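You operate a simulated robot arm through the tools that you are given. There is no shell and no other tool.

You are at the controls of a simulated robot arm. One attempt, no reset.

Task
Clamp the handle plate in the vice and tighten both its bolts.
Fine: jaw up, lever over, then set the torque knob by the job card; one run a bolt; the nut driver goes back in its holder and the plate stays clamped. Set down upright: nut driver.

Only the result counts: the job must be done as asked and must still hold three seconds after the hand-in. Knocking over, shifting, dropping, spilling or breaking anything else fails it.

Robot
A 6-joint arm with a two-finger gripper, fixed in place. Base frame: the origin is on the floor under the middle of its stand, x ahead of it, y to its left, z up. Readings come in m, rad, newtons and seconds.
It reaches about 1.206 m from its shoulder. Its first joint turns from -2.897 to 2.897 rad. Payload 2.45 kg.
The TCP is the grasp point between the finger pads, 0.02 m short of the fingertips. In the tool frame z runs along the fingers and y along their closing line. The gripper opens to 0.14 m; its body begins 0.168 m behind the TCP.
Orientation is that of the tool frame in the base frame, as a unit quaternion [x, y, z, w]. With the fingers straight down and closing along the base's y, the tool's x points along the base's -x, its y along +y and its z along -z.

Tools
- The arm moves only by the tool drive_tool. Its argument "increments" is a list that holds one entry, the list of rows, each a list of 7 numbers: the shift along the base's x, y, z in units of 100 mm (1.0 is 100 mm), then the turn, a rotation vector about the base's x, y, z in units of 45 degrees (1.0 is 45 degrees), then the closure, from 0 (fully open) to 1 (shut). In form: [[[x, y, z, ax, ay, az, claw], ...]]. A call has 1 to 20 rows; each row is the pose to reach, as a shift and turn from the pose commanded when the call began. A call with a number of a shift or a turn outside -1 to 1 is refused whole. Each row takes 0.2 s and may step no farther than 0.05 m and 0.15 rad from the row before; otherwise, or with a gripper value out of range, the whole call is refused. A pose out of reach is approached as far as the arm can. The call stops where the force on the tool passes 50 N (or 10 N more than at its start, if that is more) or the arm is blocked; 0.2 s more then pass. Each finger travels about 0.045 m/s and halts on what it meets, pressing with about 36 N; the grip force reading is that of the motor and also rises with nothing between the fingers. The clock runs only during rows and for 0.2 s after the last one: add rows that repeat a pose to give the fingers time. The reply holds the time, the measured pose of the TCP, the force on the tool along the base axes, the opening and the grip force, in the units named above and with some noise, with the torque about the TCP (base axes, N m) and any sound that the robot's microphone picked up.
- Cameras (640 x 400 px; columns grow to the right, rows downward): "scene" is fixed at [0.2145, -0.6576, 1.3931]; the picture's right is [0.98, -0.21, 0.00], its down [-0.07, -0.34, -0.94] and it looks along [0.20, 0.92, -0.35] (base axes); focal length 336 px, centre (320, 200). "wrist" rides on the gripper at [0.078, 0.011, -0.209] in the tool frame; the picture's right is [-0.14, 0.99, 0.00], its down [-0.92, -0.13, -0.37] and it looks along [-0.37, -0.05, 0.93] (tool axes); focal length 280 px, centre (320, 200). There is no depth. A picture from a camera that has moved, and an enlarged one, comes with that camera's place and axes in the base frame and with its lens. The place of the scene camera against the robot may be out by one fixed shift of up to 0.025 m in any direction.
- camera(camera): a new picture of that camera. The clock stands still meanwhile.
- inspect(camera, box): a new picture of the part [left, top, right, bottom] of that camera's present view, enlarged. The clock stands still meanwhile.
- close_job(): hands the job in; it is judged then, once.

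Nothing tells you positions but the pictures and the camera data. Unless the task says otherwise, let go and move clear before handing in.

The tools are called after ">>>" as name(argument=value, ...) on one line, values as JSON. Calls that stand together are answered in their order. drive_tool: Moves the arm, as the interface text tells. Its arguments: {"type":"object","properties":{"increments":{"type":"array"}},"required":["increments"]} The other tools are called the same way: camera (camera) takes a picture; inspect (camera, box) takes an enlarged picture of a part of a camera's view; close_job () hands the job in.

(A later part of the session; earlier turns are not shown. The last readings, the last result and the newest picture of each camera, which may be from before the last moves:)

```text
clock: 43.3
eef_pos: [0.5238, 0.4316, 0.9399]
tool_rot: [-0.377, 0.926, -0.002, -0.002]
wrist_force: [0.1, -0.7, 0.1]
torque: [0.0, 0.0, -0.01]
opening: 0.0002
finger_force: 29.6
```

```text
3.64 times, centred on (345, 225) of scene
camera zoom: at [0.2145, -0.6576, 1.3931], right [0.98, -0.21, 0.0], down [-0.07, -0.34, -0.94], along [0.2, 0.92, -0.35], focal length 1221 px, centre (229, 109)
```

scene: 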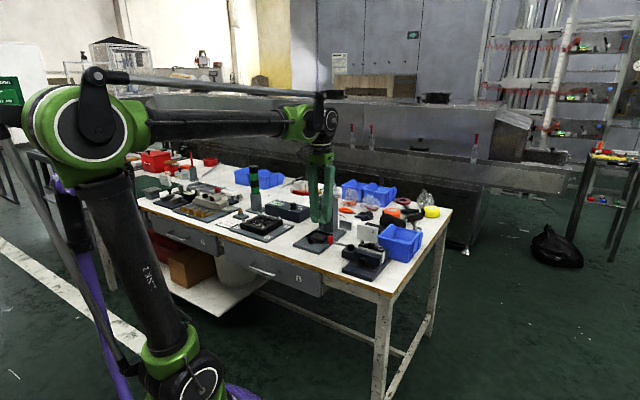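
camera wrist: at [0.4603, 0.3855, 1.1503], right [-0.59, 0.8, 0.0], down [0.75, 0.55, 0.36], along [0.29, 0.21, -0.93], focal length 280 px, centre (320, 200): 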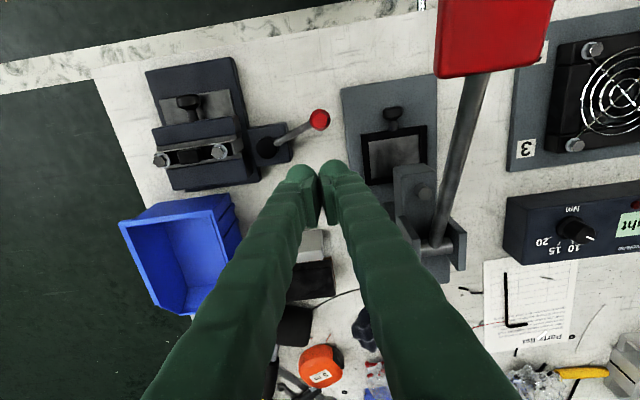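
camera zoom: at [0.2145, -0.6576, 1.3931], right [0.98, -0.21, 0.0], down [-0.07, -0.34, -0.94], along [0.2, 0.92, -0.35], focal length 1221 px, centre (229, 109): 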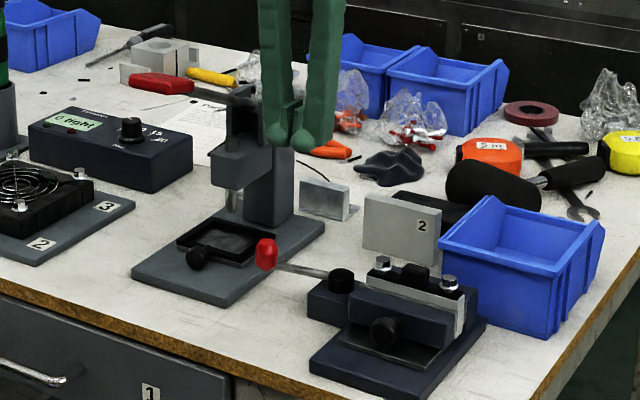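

>>> drive_tool(increments=[[[0.056, -0.057, 0, 0, 0, 0, 1.0], [0.056, -0.057, -0.4, 0, 0, 0, 1.0], [0.056, -0.057, -0.8, 0, 0, 0, 1.0], [0.056, -0.057, -0.8, 0, 0, 0, 1.0]]])

>>> camera(camera="wrist")

>>> inspect(camera="scene", box=[290, 170, 400, 280])

```text
clock: 44.3
eef_pos: [0.5299, 0.426, 0.8596]
tool_rot: [-0.377, 0.926, -0.002, -0.002]
wrist_force: [0.3, -2.1, -0.2]
torque: [0.01, 0.0, 0.03]
opening: 0.0
finger_force: 29.4
```

```text
taken
camera wrist: at [0.4649, 0.3797, 1.07], right [-0.59, 0.8, 0.0], down [0.75, 0.55, 0.36], along [0.29, 0.21, -0.93], focal length 280 px, centre (320, 200)
```

wrist: 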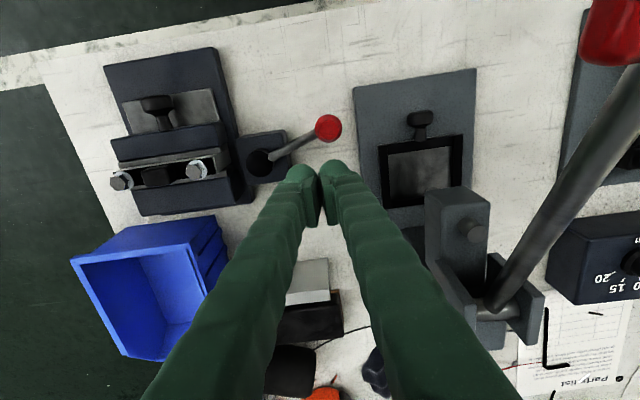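

```text
3.64 times, centred on (345, 225) of scene
camera zoom: at [0.2145, -0.6576, 1.3931], right [0.98, -0.21, 0.0], down [-0.07, -0.34, -0.94], along [0.2, 0.92, -0.35], focal length 1221 px, centre (229, 109)
```

zoom: 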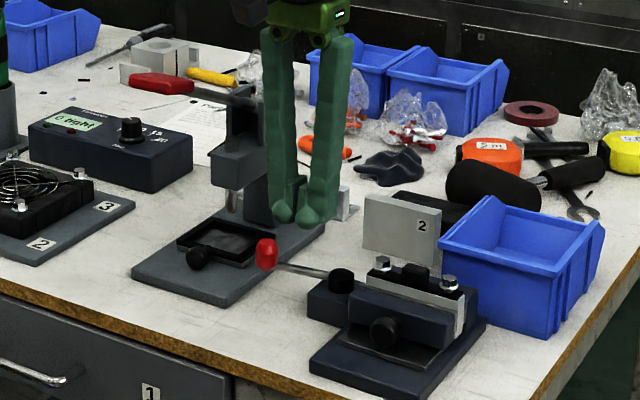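

>>> drive_tool(increments=[[[0, 0, -0.2, 0, 0, 0, 1.0], [0, 0, -0.4, 0, 0, 0, 1.0], [0, 0, -0.4, 0, 0, 0, 1.0]]])

>>> drive_tool(increments=[[[-0.072, -0.07, 0, 0, 0, 0, 1.0], [-0.107, -0.105, 0, 0, 0, 0, 1.0], [-0.143, -0.14, 0, 0, 0, 0, 1.0], [-0.179, -0.175, 0, 0, 0, 0, 1.0]]])

>>> inspect(camera="wrist", box=[220, 60, 420, 220])

```text
clock: 45.1
eef_pos: [0.5292, 0.4248, 0.8203]
tool_rot: [-0.377, 0.926, -0.002, -0.002]
wrist_force: [0.1, -0.3, 0.2]
torque: [0.0, 0.01, 0.01]
opening: 0.0003
finger_force: 29.7
```

```text
clock: 46.1
eef_pos: [0.5128, 0.4069, 0.8185]
tool_rot: [-0.377, 0.926, -0.002, -0.002]
wrist_force: [-0.7, 0.3, -0.6]
torque: [0.03, 0.02, -0.02]
opening: 0.0
finger_force: 29.6
```

```text
2.50 times, centred on (320, 140) of wrist
camera zoom: at [0.448, 0.3623, 1.0301], right [-0.59, 0.8, 0.0], down [0.75, 0.55, 0.36], along [0.29, 0.21, -0.93], focal length 701 px, centre (320, 350)
```

zoom: 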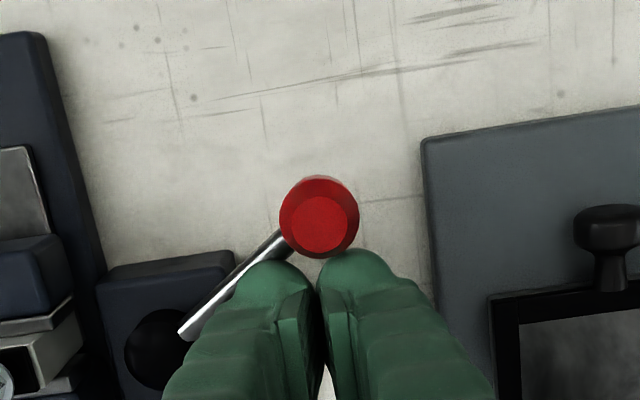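

The lever swings freely this way. I'll keep pushing along the arc.

>>> drive_tool(increments=[[[-0.05, -0.075, 0, 0, 0, 0, 1.0], [-0.1, -0.15, 0, 0, 0, 0, 1.0], [-0.15, -0.23, 0, 0, 0, 0, 1.0], [-0.207, -0.313, 0, 0, 0, 0, 1.0], [-0.207, -0.313, 0, 0, 0, 0, 1.0]]])

>>> inspect(camera="wrist", box=[160, 60, 420, 240])

```text
clock: 47.1
eef_pos: [0.4978, 0.3814, 0.8204]
tool_rot: [-0.377, 0.926, -0.003, 0.0]
wrist_force: [2.5, -1.6, 9.1]
torque: [-0.23, -0.09, 0.05]
opening: 0.0
finger_force: 29.5
stopped in row 4: the force on the tool passed its limit at 54 N (the readings are from after the stop); the commanded pose is now the measured one
```

```text
2.22 times, centred on (290, 150) of wrist
camera zoom: at [0.4323, 0.3362, 1.0312], right [-0.59, 0.81, 0.0], down [0.75, 0.55, 0.37], along [0.3, 0.21, -0.93], focal length 623 px, centre (387, 311)
```

zoom: 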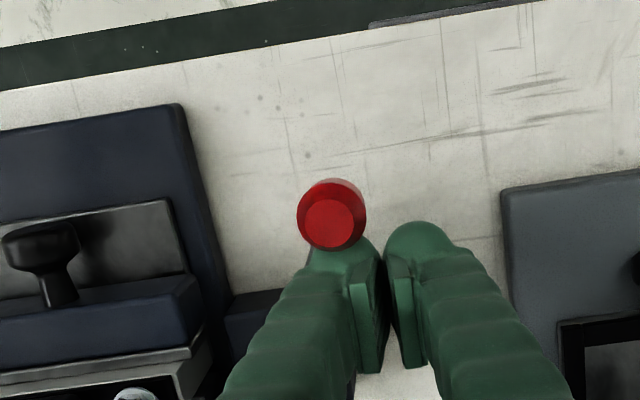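

The lever has turned about 40°, but my finger is now pressing on the rod close to the pivot. I'll back off, reposition behind the knob and push tangentially.

>>> drive_tool(increments=[[[0.086, 0.084, 0, 0, 0, 0, 1.0], [-0.05, 0.2, 0, 0, 0, 0, 1.0], [-0.169, 0.25, 0, 0, 0, 0, 1.0], [-0.232, 0.161, 0, 0, 0, 0, 1.0], [-0.232, 0.161, 0, 0, 0, 0, 1.0]]])

>>> inspect(camera="wrist", box=[160, 60, 420, 240])

>>> inspect(camera="scene", box=[290, 170, 400, 280])

```text
clock: 48.3
eef_pos: [0.4741, 0.3968, 0.8214]
tool_rot: [-0.377, 0.926, -0.002, 0.0]
wrist_force: [-0.4, 0.3, 0.0]
torque: [0.02, 0.0, -0.01]
opening: 0.0
finger_force: 28.9
```

```text
2.22 times, centred on (290, 150) of wrist
camera zoom: at [0.4088, 0.3522, 1.031], right [-0.59, 0.81, 0.0], down [0.75, 0.55, 0.37], along [0.3, 0.21, -0.93], focal length 623 px, centre (387, 311)
```

zoom: 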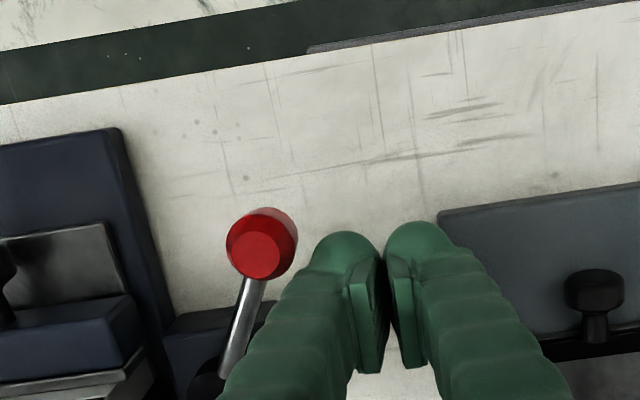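

```text
3.64 times, centred on (345, 225) of scene
camera zoom: at [0.2145, -0.6576, 1.3931], right [0.98, -0.21, 0.0], down [-0.07, -0.34, -0.94], along [0.2, 0.92, -0.35], focal length 1221 px, centre (229, 109)
```

zoom: 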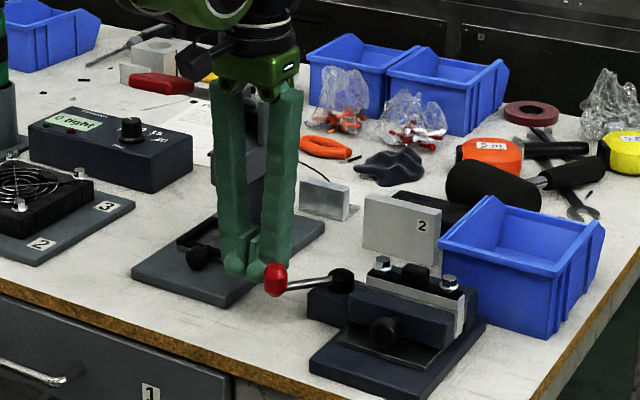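

>>> drive_tool(increments=[[[-0.02, -0.08, 0, 0, 0, 0, 1.0], [-0.026, -0.15, 0, 0, 0, 0, 1.0], [-0.033, -0.22, 0, 0, 0, 0, 1.0], [-0.038, -0.29, 0, 0, 0, 0, 1.0]]])

>>> inspect(camera="wrist", box=[160, 60, 420, 240])

```text
clock: 49.3
eef_pos: [0.4698, 0.3696, 0.8202]
tool_rot: [-0.378, 0.926, -0.001, 0.0]
wrist_force: [-0.6, -0.2, -0.1]
torque: [0.03, 0.02, 0.0]
opening: 0.0
finger_force: 29.7
```

```text
2.22 times, centred on (290, 150) of wrist
camera zoom: at [0.4053, 0.3234, 1.0307], right [-0.59, 0.8, 0.0], down [0.75, 0.55, 0.37], along [0.3, 0.21, -0.93], focal length 623 px, centre (387, 311)
```

zoom: 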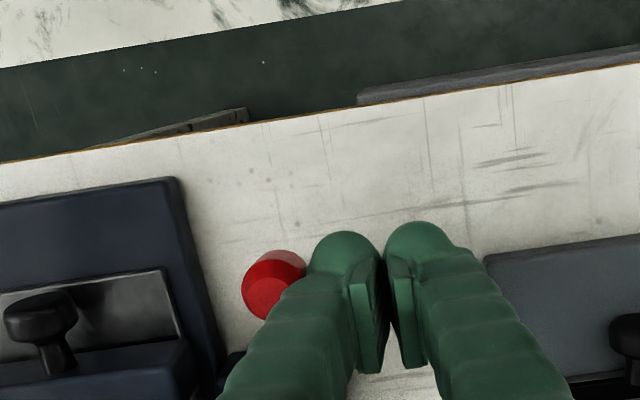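

The knob is following (about 75°). Continuing along the arc.

>>> drive_tool(increments=[[[0.012, -0.075, 0, 0, 0, 0, 1.0], [0.025, -0.15, 0, 0, 0, 0, 1.0], [0.04, -0.225, 0, 0, 0, 0, 1.0], [0.06, -0.28, 0, 0, 0, 0, 1.0]]])

>>> inspect(camera="wrist", box=[160, 60, 420, 240])

>>> inspect(camera="scene", box=[290, 170, 400, 280])

```text
clock: 50.3
eef_pos: [0.4757, 0.3443, 0.82]
tool_rot: [-0.377, 0.926, -0.001, -0.001]
wrist_force: [-9.4, 28.9, 4.0]
torque: [-0.11, -0.08, 0.4]
opening: 0.0
finger_force: 29.2
```

```text
2.22 times, centred on (290, 150) of wrist
camera zoom: at [0.4106, 0.2971, 1.0309], right [-0.59, 0.8, 0.0], down [0.75, 0.55, 0.37], along [0.3, 0.22, -0.93], focal length 623 px, centre (387, 311)
```

zoom: 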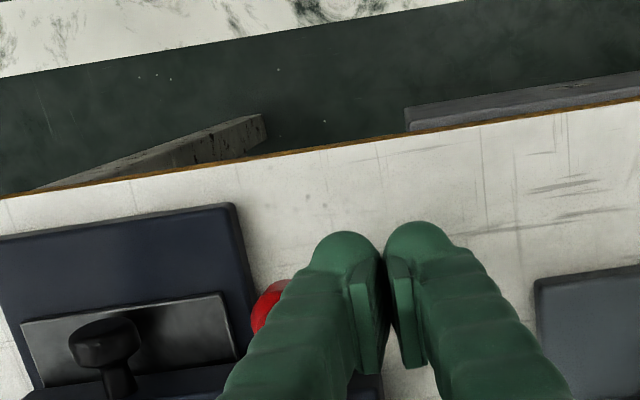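

```text
3.64 times, centred on (345, 225) of scene
camera zoom: at [0.2145, -0.6576, 1.3931], right [0.98, -0.21, 0.0], down [-0.07, -0.34, -0.94], along [0.2, 0.92, -0.35], focal length 1221 px, centre (229, 109)
```

zoom: 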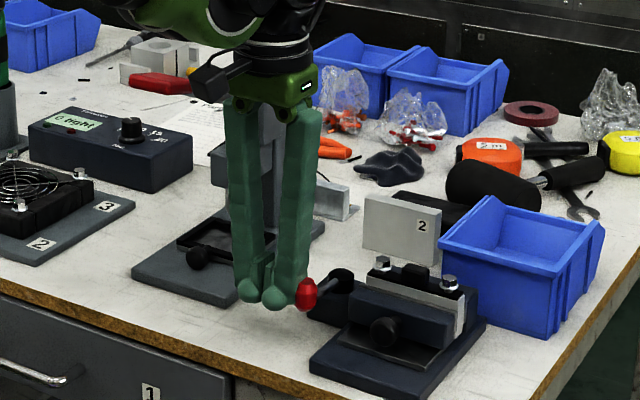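

>>> drive_tool(increments=[[[0.014, -0.03, 0, 0, 0, 0, 1.0], [0.014, -0.03, 0, 0, 0, 0, 1.0]]])

>>> inspect(camera="scene", box=[330, 215, 400, 275])

```text
clock: 50.7
eef_pos: [0.476, 0.3432, 0.8207]
tool_rot: [-0.378, 0.926, 0.001, 0.0]
wrist_force: [-23.6, 43.3, 0.9]
torque: [-0.14, -0.09, 0.44]
opening: 0.0002
finger_force: 28.7
stopped in row 1: the force on the tool passed its limit at 54 N (the readings are from after the stop); the commanded pose is now the measured one
```

```text
6.67 times, centred on (365, 245) of scene
camera zoom: at [0.2145, -0.6576, 1.3931], right [0.98, -0.21, 0.0], down [-0.07, -0.34, -0.94], along [0.2, 0.92, -0.35], focal length 2238 px, centre (20, -100)
```

zoom: 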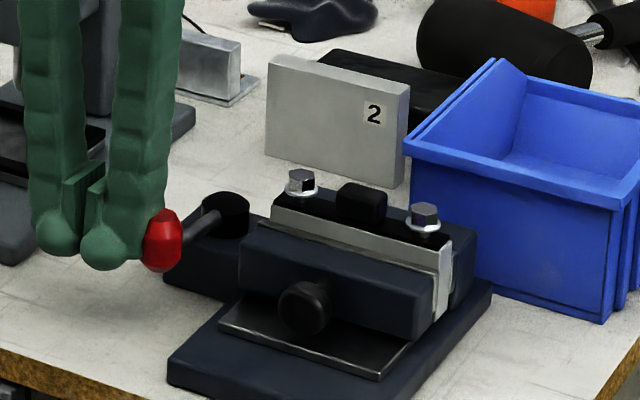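

The lever meets a firm stop pointing at the bench front, about 70° round from its start. I'll back off and check that it stays.

>>> drive_tool(increments=[[[-0.14, 0.143, 0, 0, 0, 0, 1.0], [-0.245, 0.25, 0, 0, 0, 0, 1.0], [-0.245, 0.25, 0.4, 0, 0, 0, 1.0], [-0.245, 0.25, 0.8, 0, 0, 0, 1.0], [-0.245, 0.25, 1.0, 0, 0, 0, 1.0], [-0.245, 0.25, 1.0, 0, 0, 0, 1.0]]])

>>> camera(camera="wrist")

>>> inspect(camera="scene", box=[330, 215, 400, 275])

```text
clock: 52.1
eef_pos: [0.4529, 0.3649, 0.9206]
tool_rot: [-0.377, 0.926, 0.0, 0.001]
wrist_force: [0.9, 0.4, -0.2]
torque: [0.02, 0.03, 0.0]
opening: 0.0
finger_force: 28.7
```

```text
taken
camera wrist: at [0.3893, 0.3186, 1.1308], right [-0.59, 0.81, 0.0], down [0.75, 0.55, 0.37], along [0.3, 0.22, -0.93], focal length 280 px, centre (320, 200)
```

wrist: 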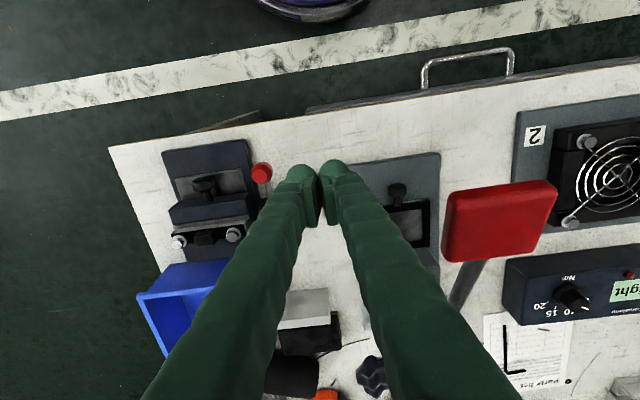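

```text
6.67 times, centred on (365, 245) of scene
camera zoom: at [0.2145, -0.6576, 1.3931], right [0.98, -0.21, 0.0], down [-0.07, -0.34, -0.94], along [0.2, 0.92, -0.35], focal length 2238 px, centre (20, -100)
```

zoom: 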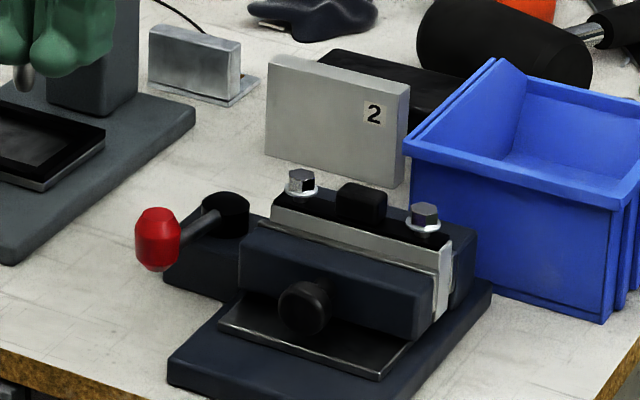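

The lever stays over and the plate is clamped. Next is the torque controller. I'll rise above the press before crossing to it.

>>> drive_tool(increments=[[[0, 0, 0.5, 0, 0, 0, 1.0], [0, 0, 1.0, 0, 0, 0, 1.0], [0, 0, 1.0, 0, 0, 0, 1.0]]])

>>> drive_tool(increments=[[[0, 0, 0.5, 0, 0, 0, 1.0], [0, 0, 1.0, 0, 0, 0, 0.8], [0, 0, 1.0, 0, 0, 0, 0.5], [0, 0, 1.0, 0, 0, 0, 0.2], [0, 0, 1.0, 0, 0, 0, 0.0]]])

>>> drive_tool(increments=[[[-0.2, 0.4, 0, 0, 0, 0, 0], [-0.4, 0.8, 0, 0, 0, 0, 0], [-0.5, 1.0, 0, 0, 0, 0, 0]]])

>>> camera(camera="wrist")

>>> camera(camera="scene")

```text
clock: 52.9
eef_pos: [0.4545, 0.3656, 1.0222]
tool_rot: [-0.377, 0.926, 0.0, 0.0]
wrist_force: [0.4, -0.5, -0.7]
torque: [-0.02, 0.0, -0.02]
opening: 0.0002
finger_force: 29.4
```

```text
clock: 54.1
eef_pos: [0.4519, 0.3659, 1.1218]
tool_rot: [-0.378, 0.926, 0.0, 0.0]
wrist_force: [-0.2, 0.3, -0.6]
torque: [0.02, 0.01, -0.03]
opening: 0.0834
finger_force: 0.0
```

```text
clock: 54.9
eef_pos: [0.4029, 0.4645, 1.1215]
tool_rot: [-0.378, 0.926, 0.0, 0.0]
wrist_force: [-0.3, 0.1, 0.5]
torque: [0.05, -0.04, 0.01]
opening: 0.1401
finger_force: 0.1
```

```text
taken
camera wrist: at [0.3387, 0.4183, 1.3318], right [-0.59, 0.81, 0.0], down [0.75, 0.55, 0.37], along [0.3, 0.22, -0.93], focal length 280 px, centre (320, 200)
```

wrist: 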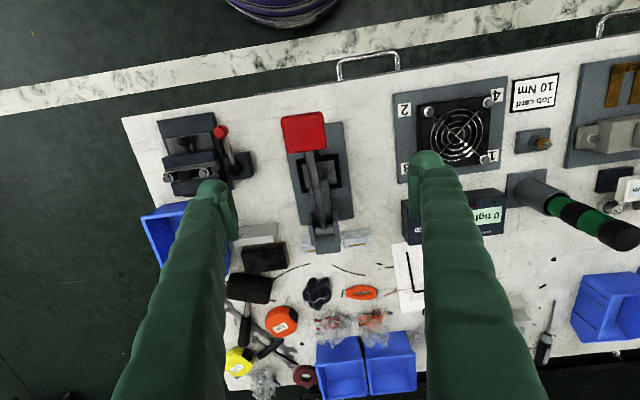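

```text
taken
```

scene: 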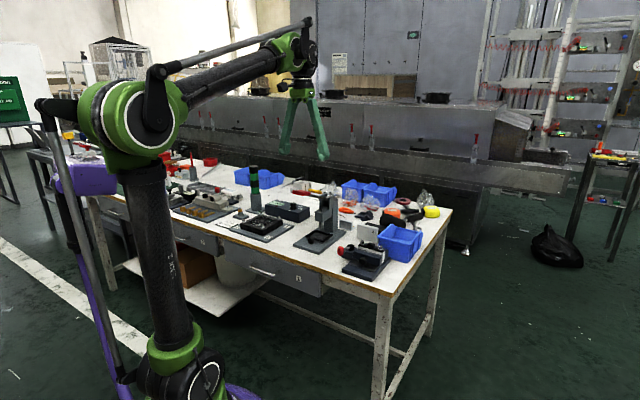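

>>> drive_tool(increments=[[[-0.1, 0.45, 0, 0, 0, 0, 0], [-0.25, 0.9, 0, 0, 0, 0, 0]]])

>>> drive_tool(increments=[[[-0.2, 0.45, -0.1, 0, 0, 0, 0], [-0.42, 0.9, -0.2, 0, 0, 0, 0], [-0.42, 0.9, -0.2, 0, 0, 0, 0]]])

>>> camera(camera="wrist")

>>> inspect(camera="wrist", box=[240, 90, 410, 200])

```text
clock: 55.5
eef_pos: [0.3785, 0.5546, 1.1203]
tool_rot: [-0.377, 0.926, -0.001, 0.0]
wrist_force: [0.4, -0.8, -0.2]
torque: [0.04, -0.01, 0.0]
opening: 0.1398
finger_force: 0.1
```

```text
refused: row 1 steps farther than a row can; nothing moved
```

```text
taken
camera wrist: at [0.3133, 0.5072, 1.3311], right [-0.59, 0.81, 0.0], down [0.75, 0.55, 0.37], along [0.3, 0.22, -0.93], focal length 280 px, centre (320, 200)
```

wrist: 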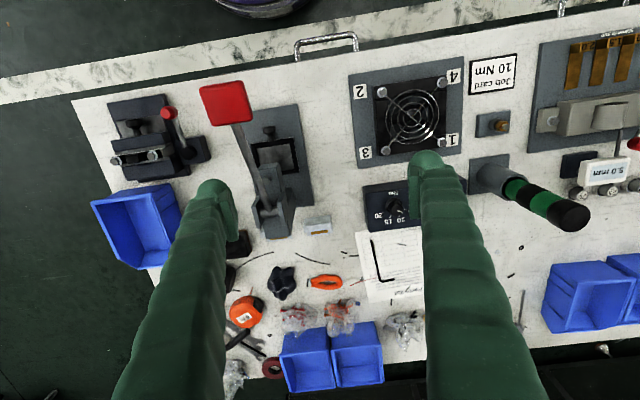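

```text
3.64 times, centred on (325, 145) of wrist
camera zoom: at [0.3133, 0.5072, 1.3311], right [-0.59, 0.81, 0.0], down [0.75, 0.55, 0.37], along [0.3, 0.22, -0.93], focal length 1020 px, centre (302, 400)
```

zoom: 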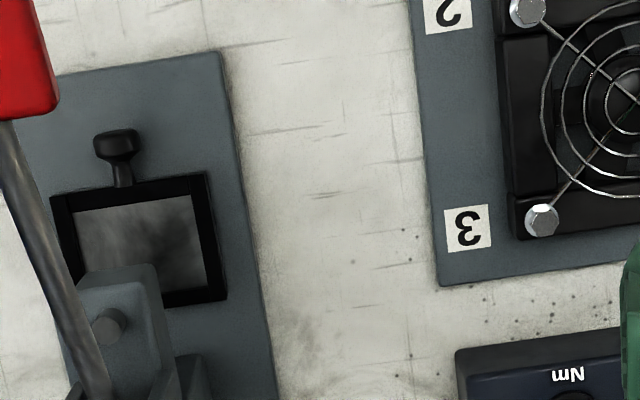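

>>> drive_tool(increments=[[[-0.14, 0.42, 0, 0, 0, 0, 0], [-0.28, 0.84, 0, 0, 0, 0, 0], [-0.32, 0.95, 0, 0, 0, 0, 0], [-0.32, 0.95, 0, 0, 0, 0, 0]]])

>>> camera(camera="wrist")

>>> inspect(camera="wrist", box=[240, 100, 410, 220])

```text
clock: 56.5
eef_pos: [0.3461, 0.6498, 1.1209]
tool_rot: [-0.377, 0.926, -0.001, -0.001]
wrist_force: [0.0, 0.6, -0.1]
torque: [0.03, -0.02, -0.01]
opening: 0.1401
finger_force: 0.0
```

```text
taken
camera wrist: at [0.2812, 0.6024, 1.3311], right [-0.59, 0.81, 0.0], down [0.75, 0.55, 0.37], along [0.3, 0.22, -0.93], focal length 280 px, centre (320, 200)
```

wrist: 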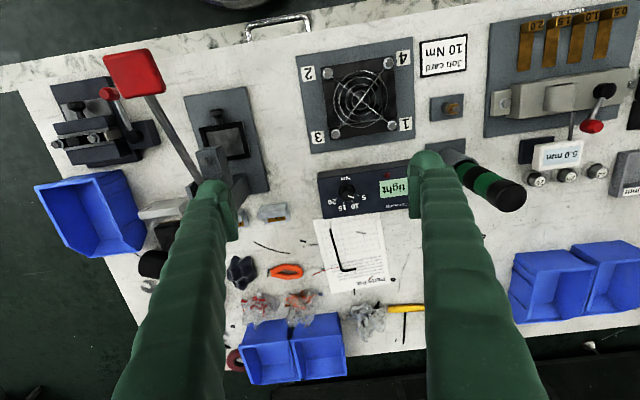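

```text
3.33 times, centred on (325, 160) of wrist
camera zoom: at [0.2812, 0.6024, 1.3311], right [-0.59, 0.81, 0.0], down [0.75, 0.55, 0.37], along [0.3, 0.22, -0.93], focal length 935 px, centre (303, 333)
```

zoom: 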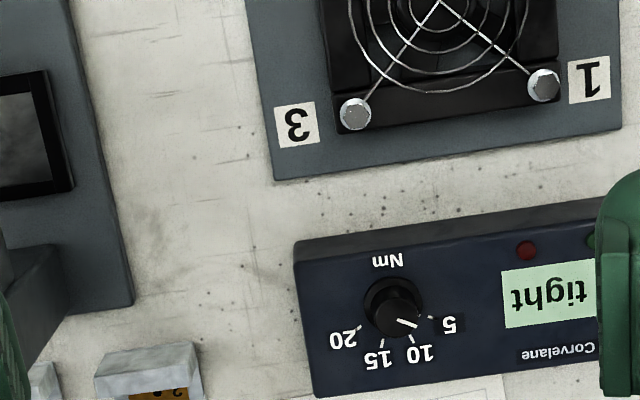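

>>> inspect(camera="wrist", box=[322, 170, 372, 215])

>>> inspect(camera="scene", box=[265, 190, 320, 230])

```text
8.89 times, centred on (347, 192) of wrist
camera zoom: at [0.2812, 0.6024, 1.3311], right [-0.59, 0.81, 0.0], down [0.75, 0.55, 0.37], along [0.3, 0.22, -0.93], focal length 2492 px, centre (80, 267)
```

zoom: 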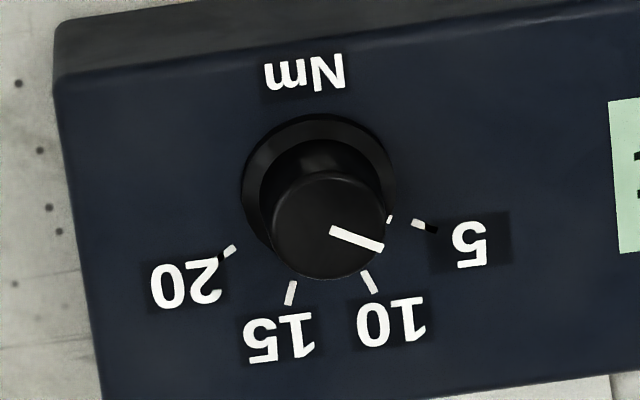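

```text
10.00 times, centred on (292, 210) of scene
camera zoom: at [0.2145, -0.6576, 1.3931], right [0.98, -0.21, 0.0], down [-0.07, -0.34, -0.94], along [0.2, 0.92, -0.35], focal length 3357 px, centre (595, 100)
```

zoom: 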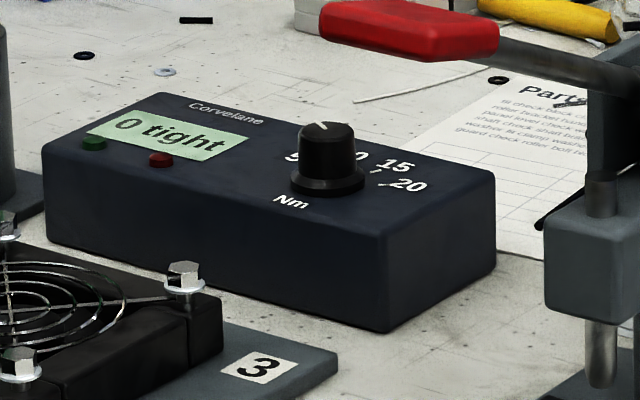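

The controller pointer is at 5 Nm and the marks are about 40° apart, so I need to turn the knob 40° clockwise to 10. I'll move closer for a second view to fix the knob's position.

>>> drive_tool(increments=[[[0.08, 0.25, -0.2, 0, 0, 0, 0.3], [0.16, 0.5, -0.5, 0, 0, 0, 0.5], [0.234, 0.74, -0.7, 0, 0, 0, 0.64], [0.234, 0.74, -0.7, 0, 0, 0, 0.64], [0.234, 0.74, -0.7, 0, 0, 0, 0.64]]])

>>> camera(camera="wrist")

>>> inspect(camera="wrist", box=[280, 100, 360, 160])

```text
clock: 57.7
eef_pos: [0.368, 0.7221, 1.0512]
tool_rot: [-0.377, 0.926, 0.0, 0.0]
wrist_force: [-0.5, -0.1, -0.1]
torque: [-0.03, 0.03, 0.0]
opening: 0.0506
finger_force: 0.1
```

```text
taken
camera wrist: at [0.3036, 0.676, 1.2612], right [-0.59, 0.81, 0.0], down [0.75, 0.55, 0.37], along [0.3, 0.22, -0.93], focal length 280 px, centre (320, 200)
```

wrist: 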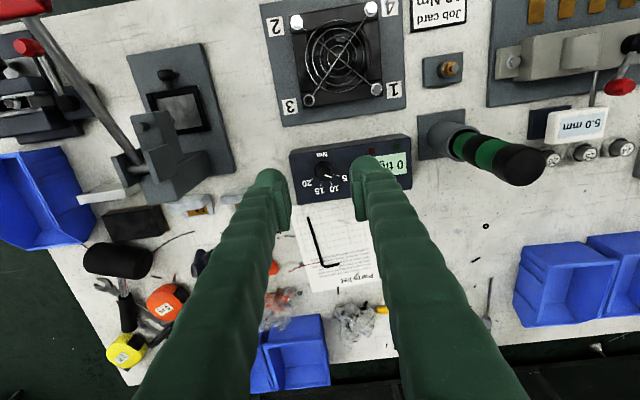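

```text
6.67 times, centred on (320, 130) of wrist
camera zoom: at [0.3036, 0.676, 1.2612], right [-0.59, 0.81, 0.0], down [0.75, 0.55, 0.37], along [0.3, 0.22, -0.93], focal length 1869 px, centre (320, 667)
```

zoom: 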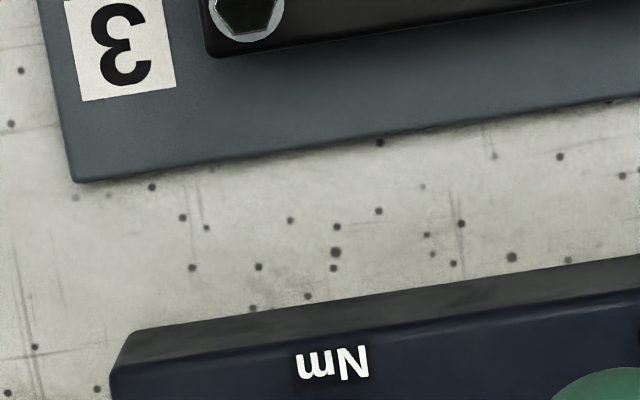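

>>> inspect(camera="wrist", box=[295, 145, 365, 205])

```text
6.67 times, centred on (330, 175) of wrist
camera zoom: at [0.3036, 0.676, 1.2612], right [-0.59, 0.81, 0.0], down [0.75, 0.55, 0.37], along [0.3, 0.22, -0.93], focal length 1869 px, centre (253, 367)
```

zoom: 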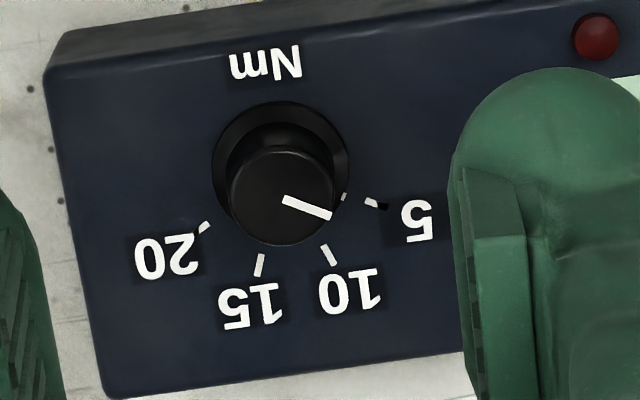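

>>> drive_tool(increments=[[[0.16, 0.16, 0, 0, 0, 0, 0.64], [0.315, 0.321, 0, 0, 0, 0, 0.64], [0.315, 0.321, -0.4, 0, 0, 0, 0.64], [0.315, 0.321, -0.8, 0, 0, 0, 0.64], [0.315, 0.321, -1.0, 0, 0, 0, 0.64], [0.315, 0.321, -1.0, 0, 0, 0, 0.64]]])

>>> camera(camera="wrist")

>>> inspect(camera="wrist", box=[270, 90, 370, 210])

>>> inspect(camera="scene", box=[230, 130, 350, 230])

```text
clock: 59.1
eef_pos: [0.4008, 0.7553, 0.9499]
tool_rot: [-0.377, 0.926, 0.0, 0.0]
wrist_force: [-0.4, 0.4, 0.2]
torque: [-0.01, 0.01, 0.01]
opening: 0.05
finger_force: 0.0
```

```text
taken
camera wrist: at [0.3361, 0.7093, 1.1609], right [-0.59, 0.81, 0.0], down [0.75, 0.55, 0.37], along [0.3, 0.22, -0.93], focal length 280 px, centre (320, 200)
```

wrist: 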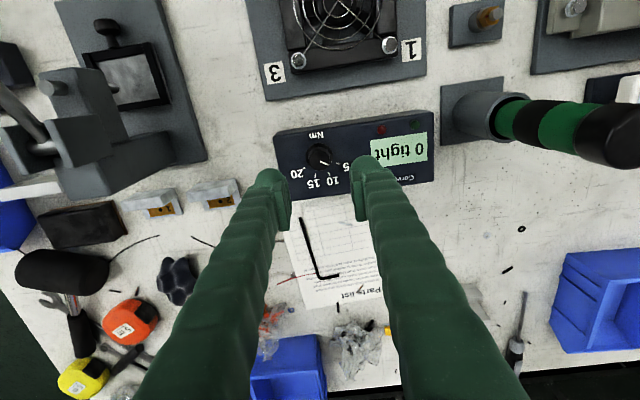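

```text
3.33 times, centred on (320, 150) of wrist
camera zoom: at [0.3361, 0.7093, 1.1609], right [-0.59, 0.81, 0.0], down [0.75, 0.55, 0.37], along [0.3, 0.22, -0.93], focal length 935 px, centre (320, 367)
```

zoom: 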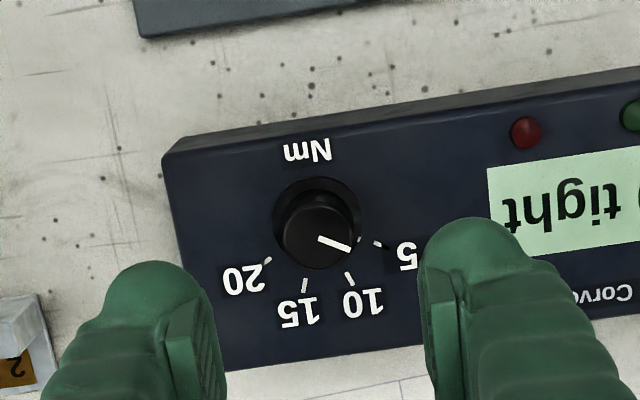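

```text
4.00 times, centred on (290, 180) of scene
camera zoom: at [0.2145, -0.6576, 1.3931], right [0.98, -0.21, 0.0], down [-0.07, -0.34, -0.94], along [0.2, 0.92, -0.35], focal length 1343 px, centre (440, 280)
```

zoom: 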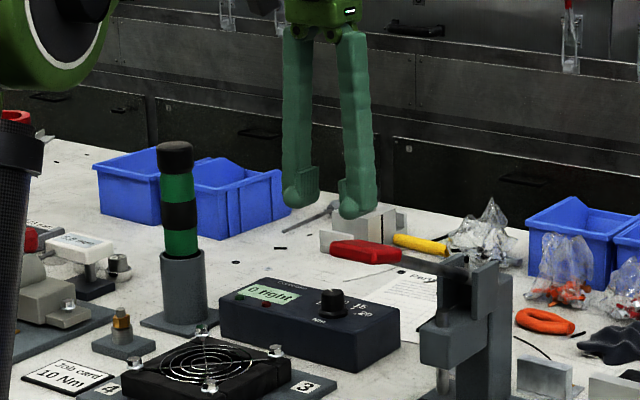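

The knob is centred under the gripper to within 1 mm. I'll lower around it.

>>> drive_tool(increments=[[[0, 0, -0.4, 0, 0, 0, 0.66], [0, 0, -0.8, 0, 0, 0, 0.66], [0, 0, -0.85, 0, 0, 0, 0.66], [0, 0, -0.9, 0, 0, 0, 0.66], [0, 0, -0.95, 0, 0, 0, 0.66], [0, 0, -0.95, 0, 0, 0, 0.66]]])

>>> inspect(camera="wrist", box=[270, 110, 370, 230])

>>> inspect(camera="scene", box=[270, 170, 330, 230])

```text
clock: 60.5
eef_pos: [0.4013, 0.7553, 0.8549]
tool_rot: [-0.377, 0.926, 0.0, 0.0]
wrist_force: [0.4, -0.6, 0.6]
torque: [-0.02, 0.0, 0.01]
opening: 0.0477
finger_force: 0.1
```

```text
3.33 times, centred on (320, 170) of wrist
camera zoom: at [0.3361, 0.7094, 1.0655], right [-0.59, 0.81, 0.0], down [0.75, 0.55, 0.37], along [0.3, 0.22, -0.93], focal length 935 px, centre (320, 300)
```

zoom: 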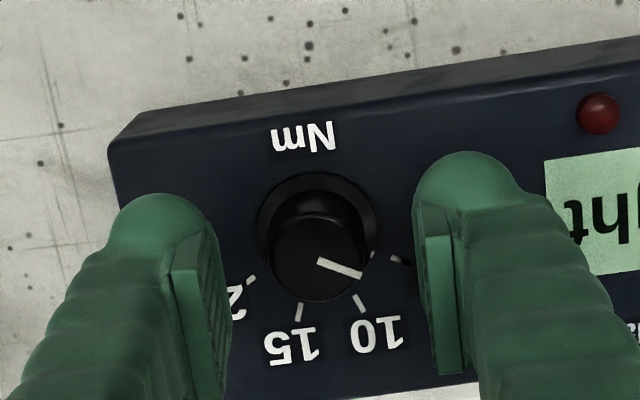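

```text
6.67 times, centred on (300, 200) of scene
camera zoom: at [0.2145, -0.6576, 1.3931], right [0.98, -0.21, 0.0], down [-0.07, -0.34, -0.94], along [0.2, 0.92, -0.35], focal length 2238 px, centre (453, 200)
```

zoom: 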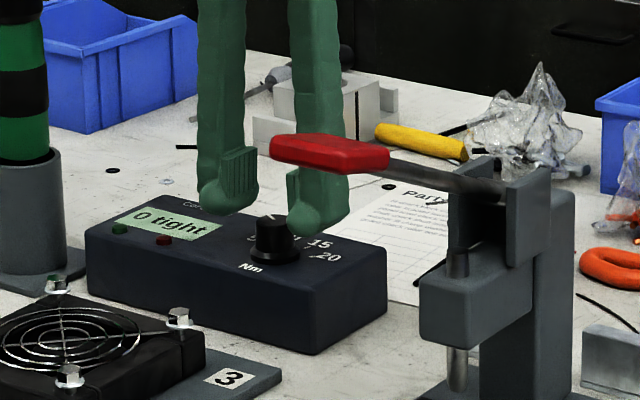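

>>> drive_tool(increments=[[[0, 0, -0.03, 0, 0, 0, 0.66], [0, 0, -0.05, 0, 0, 0, 0.66], [0, 0, -0.05, 0, 0, 0, 0.66]]])

>>> drive_tool(increments=[[[0, 0, 0, 0, 0, 0, 0.75], [0, 0, 0, 0, 0, 0, 0.82], [0, 0, 0, 0, 0, 0, 0.9], [0, 0, 0, 0, 0, 0, 1.0], [0, 0, 0, 0, 0, 0, 1.0]]])

>>> inspect(camera="wrist", box=[270, 110, 370, 230])

```text
clock: 61.3
eef_pos: [0.4021, 0.7558, 0.8509]
tool_rot: [-0.377, 0.926, 0.0, 0.0]
wrist_force: [-1.1, 0.4, -0.2]
torque: [0.01, 0.0, 0.0]
opening: 0.0475
finger_force: 0.2
```

```text
clock: 62.2
eef_pos: [0.4009, 0.7548, 0.8551]
tool_rot: [-0.377, 0.926, 0.0, 0.001]
wrist_force: [2.9, -1.6, 51.7]
torque: [0.01, -0.05, -0.03]
opening: 0.0059
finger_force: 16.3
stopped in row 4: the force on the tool passed its limit at 58 N (the readings are from after the stop); the commanded pose is now the measured one
```

```text
3.33 times, centred on (320, 170) of wrist
camera zoom: at [0.3355, 0.7075, 1.0653], right [-0.59, 0.81, 0.0], down [0.75, 0.55, 0.37], along [0.3, 0.22, -0.93], focal length 935 px, centre (320, 300)
```

zoom: 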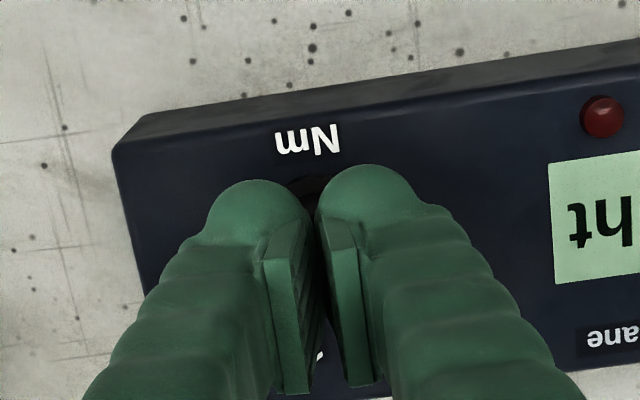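

The fingers slid over the knob's top, so it sits lower than I estimated. I'll open and re-measure.

>>> drive_tool(increments=[[[0, 0, 0, 0, 0, 0, 0.85], [0, 0, 0.0, 0, 0, 0, 0.66], [0, 0, 0.05, 0, 0, 0, 0.66], [0, 0, 0.05, 0, 0, 0, 0.66]]])

>>> inspect(camera="wrist", box=[270, 110, 370, 230])

>>> inspect(camera="scene", box=[275, 175, 325, 220])

```text
clock: 62.6
eef_pos: [0.4005, 0.7564, 0.8538]
tool_rot: [-0.377, 0.926, 0.0, 0.0]
wrist_force: [-0.9, 0.5, 0.3]
torque: [0.04, -0.03, 0.01]
opening: 0.0211
finger_force: 0.1
stopped in row 1: the force on the tool passed its limit at 67 N (the readings are from after the stop); the commanded pose is now the measured one
```

```text
3.33 times, centred on (320, 170) of wrist
camera zoom: at [0.3358, 0.7093, 1.0637], right [-0.59, 0.8, 0.0], down [0.75, 0.55, 0.37], along [0.3, 0.22, -0.93], focal length 935 px, centre (320, 300)
```

zoom: 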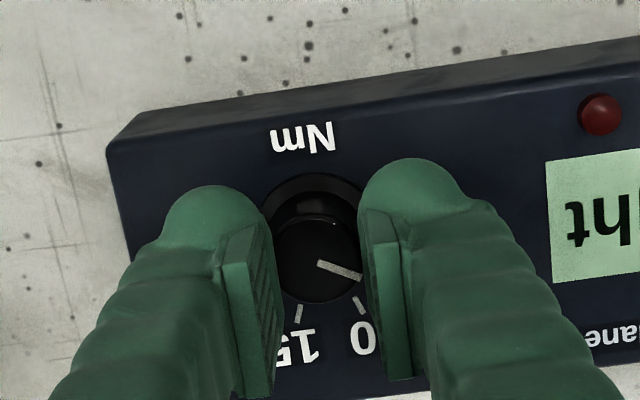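

```text
8.89 times, centred on (300, 198) of scene
camera zoom: at [0.2145, -0.6576, 1.3931], right [0.98, -0.21, 0.0], down [-0.07, -0.34, -0.94], along [0.2, 0.92, -0.35], focal length 2984 px, centre (498, 222)
```

zoom: 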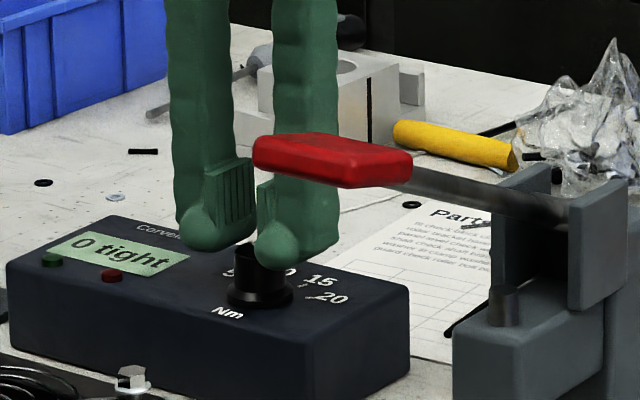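

>>> drive_tool(increments=[[[0, 0, 0, 0, 0, 0, 0.66], [0, 0, 0, 0, 0, 0, 0.66], [0, 0, 0, 0, 0, 0, 0.66], [0, 0, -0.03, 0, 0, 0, 0.66], [0, 0, -0.06, 0, 0, 0, 0.66], [0, 0, -0.09, 0, 0, 0, 0.66], [0, 0, -0.09, 0, 0, 0, 0.66]]])

>>> drive_tool(increments=[[[0, 0, -0.02, 0, 0, 0, 0.66], [0, 0, -0.04, 0, 0, 0, 0.66], [0, 0, -0.04, 0, 0, 0, 0.66]]])

>>> inspect(camera="scene", box=[275, 175, 325, 220])

>>> inspect(camera="wrist", box=[270, 110, 370, 230])

```text
clock: 64.2
eef_pos: [0.4003, 0.7558, 0.8452]
tool_rot: [-0.377, 0.926, 0.0, 0.0]
wrist_force: [1.1, -0.8, -0.1]
torque: [0.0, 0.03, -0.01]
opening: 0.0476
finger_force: 0.1
```

```text
clock: 65.0
eef_pos: [0.4004, 0.7561, 0.8414]
tool_rot: [-0.378, 0.926, 0.0, 0.0]
wrist_force: [0.3, -0.3, 0.4]
torque: [0.02, 0.01, -0.01]
opening: 0.0475
finger_force: 0.0
```

```text
8.89 times, centred on (300, 198) of scene
camera zoom: at [0.2145, -0.6576, 1.3931], right [0.98, -0.21, 0.0], down [-0.07, -0.34, -0.94], along [0.2, 0.92, -0.35], focal length 2984 px, centre (498, 222)
```

zoom: 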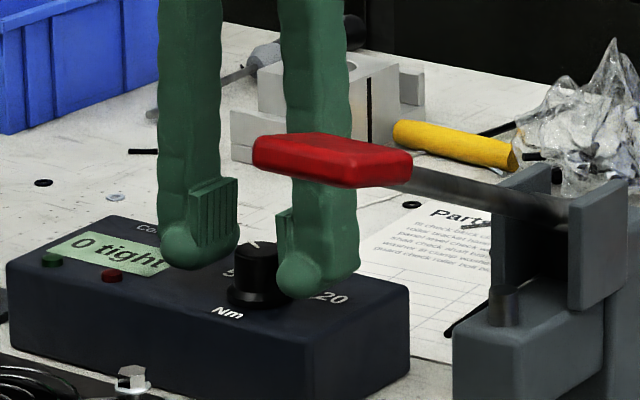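

```text
3.33 times, centred on (320, 170) of wrist
camera zoom: at [0.336, 0.7094, 1.0509], right [-0.59, 0.81, 0.0], down [0.75, 0.55, 0.37], along [0.3, 0.22, -0.93], focal length 935 px, centre (320, 300)
```

zoom: 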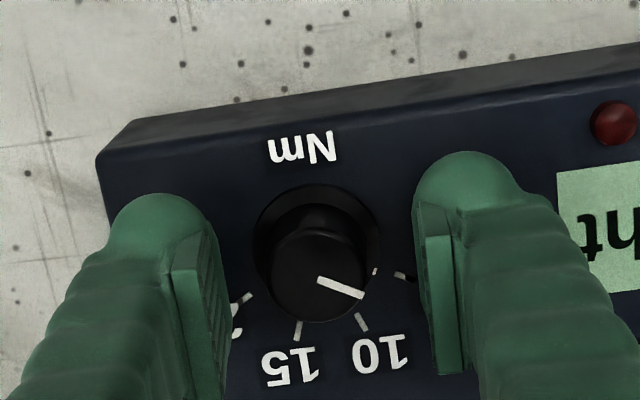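

>>> drive_tool(increments=[[[0, 0, -0.02, 0, 0, 0, 0.66], [0, 0, -0.04, 0, 0, 0, 0.66], [0, 0, -0.04, 0, 0, 0, 0.66]]])

>>> drive_tool(increments=[[[0, 0, -0.02, 0, 0, 0, 0.66], [0, 0, -0.03, 0, 0, 0, 0.66], [0, 0, -0.03, 0, 0, 0, 0.66]]])

>>> inspect(camera="scene", box=[275, 175, 325, 220])

```text
clock: 65.8
eef_pos: [0.4003, 0.7565, 0.836]
tool_rot: [-0.376, 0.927, 0.0, 0.0]
wrist_force: [-0.6, 0.8, 0.4]
torque: [0.0, 0.01, 0.0]
opening: 0.0475
finger_force: 0.0
```

```text
clock: 66.6
eef_pos: [0.3997, 0.7565, 0.8339]
tool_rot: [-0.378, 0.926, 0.0, 0.0]
wrist_force: [1.0, 0.0, 0.7]
torque: [0.0, -0.02, 0.03]
opening: 0.0478
finger_force: 0.1
```

```text
8.89 times, centred on (300, 198) of scene
camera zoom: at [0.2145, -0.6576, 1.3931], right [0.98, -0.21, 0.0], down [-0.07, -0.34, -0.94], along [0.2, 0.92, -0.35], focal length 2984 px, centre (498, 222)
```

zoom: 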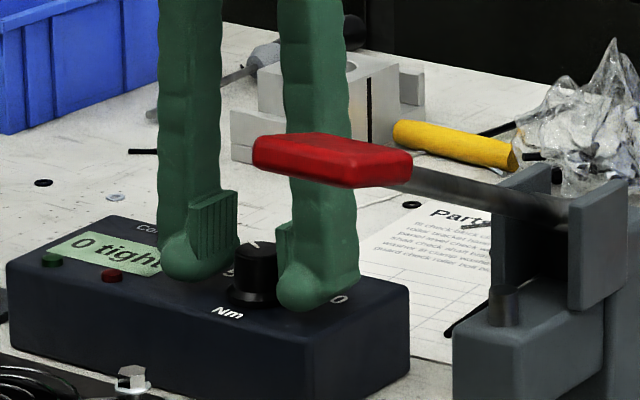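

>>> drive_tool(increments=[[[0, 0, -0.02, 0, 0, 0, 0.66], [0, 0, -0.03, 0, 0, 0, 0.66], [0, 0, -0.03, 0, 0, 0, 0.66]]])

>>> drive_tool(increments=[[[0, 0, -0.02, 0, 0, 0, 0.66], [0, 0, -0.03, 0, 0, 0, 0.66], [0, 0, -0.03, 0, 0, 0, 0.66]]])

```text
clock: 67.4
eef_pos: [0.402, 0.7554, 0.8307]
tool_rot: [-0.376, 0.926, 0.0, 0.0]
wrist_force: [0.1, 0.5, 0.0]
torque: [0.0, -0.02, -0.01]
opening: 0.0476
finger_force: 0.1
```

```text
clock: 68.2
eef_pos: [0.4004, 0.7564, 0.8288]
tool_rot: [-0.377, 0.926, 0.0, 0.001]
wrist_force: [5.8, 10.3, 40.2]
torque: [0.06, -0.17, 0.05]
opening: 0.0477
finger_force: 0.1
```

Contact with the box top gives z≈0.809, so the knob top is about 0.834. I'll raise 8 mm and close on the knob shank.

>>> drive_tool(increments=[[[0, 0, 0.08, 0, 0, 0, 0.66], [0, 0, 0.08, 0, 0, 0, 0.7], [0, 0, 0.08, 0, 0, 0, 0.75], [0, 0, 0.08, 0, 0, 0, 0.8], [0, 0, 0.08, 0, 0, 0, 0.82]]])

>>> drive_tool(increments=[[[0, 0, 0, 0, 0, 0, 0.84], [0, 0, 0, 0, 0, 0, 0.86], [0, 0, 0, 0, 0, 0, 0.86]]])

>>> inspect(camera="wrist", box=[270, 110, 370, 230])

```text
clock: 69.4
eef_pos: [0.4017, 0.7562, 0.835]
tool_rot: [-0.377, 0.926, 0.0, 0.0]
wrist_force: [2.2, -3.1, -1.5]
torque: [-0.02, -0.01, -0.02]
opening: 0.0269
finger_force: 2.1
```

```text
clock: 70.2
eef_pos: [0.4007, 0.7563, 0.8341]
tool_rot: [-0.376, 0.927, 0.0, 0.001]
wrist_force: [5.5, -11.1, -3.7]
torque: [-0.09, -0.08, 0.0]
opening: 0.0246
finger_force: 36.8
```

```text
3.33 times, centred on (320, 170) of wrist
camera zoom: at [0.3368, 0.709, 1.0458], right [-0.59, 0.81, 0.0], down [0.75, 0.55, 0.37], along [0.3, 0.22, -0.93], focal length 935 px, centre (320, 300)
```

zoom: 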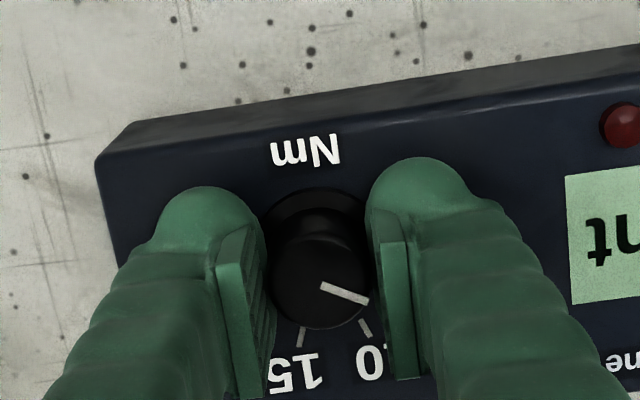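

The knob is gripped at 24.6 mm with 37 N. I'll turn it 40° clockwise as seen from above.

>>> drive_tool(increments=[[[0.004, -0.004, 0, 0, 0, 0, 0.88], [0.004, -0.004, 0, 0, 0, -0.148, 0.88], [0.004, -0.004, 0, 0, 0, -0.296, 0.88], [0.004, -0.004, 0, 0, 0, -0.444, 0.88], [0.004, -0.004, 0, 0, 0, -0.593, 0.88], [0.004, -0.004, 0, 0, 0, -0.741, 0.88], [0.004, -0.004, 0, 0, 0, -0.889, 0.88], [0.004, -0.004, 0, 0, 0, -0.889, 0.88]]])

>>> inspect(camera="wrist", box=[270, 110, 370, 230])

>>> inspect(camera="scene", box=[275, 175, 325, 220])

```text
clock: 72.0
eef_pos: [0.4014, 0.7554, 0.8358]
tool_rot: [-0.037, 0.999, 0.001, 0.0]
wrist_force: [10.5, -7.5, 3.2]
torque: [-0.07, -0.13, 0.04]
opening: 0.0243
finger_force: 44.6
```

```text
3.33 times, centred on (320, 170) of wrist
camera zoom: at [0.3217, 0.7606, 1.0458], right [0.07, 1.0, 0.0], down [0.93, -0.06, 0.37], along [0.37, -0.02, -0.93], focal length 935 px, centre (320, 300)
```

zoom: 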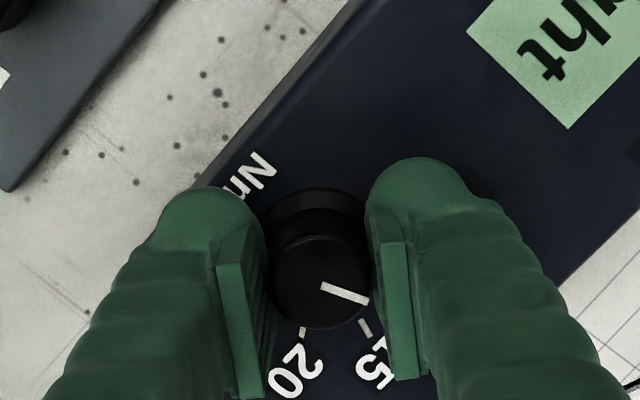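

```text
8.89 times, centred on (300, 198) of scene
camera zoom: at [0.2145, -0.6576, 1.3931], right [0.98, -0.21, 0.0], down [-0.07, -0.34, -0.94], along [0.2, 0.92, -0.35], focal length 2984 px, centre (498, 222)
```

zoom: 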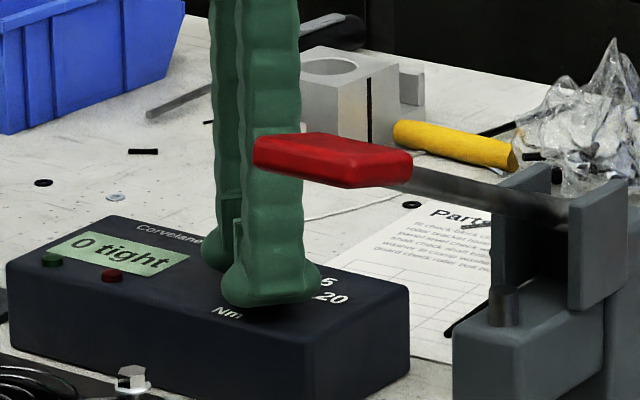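

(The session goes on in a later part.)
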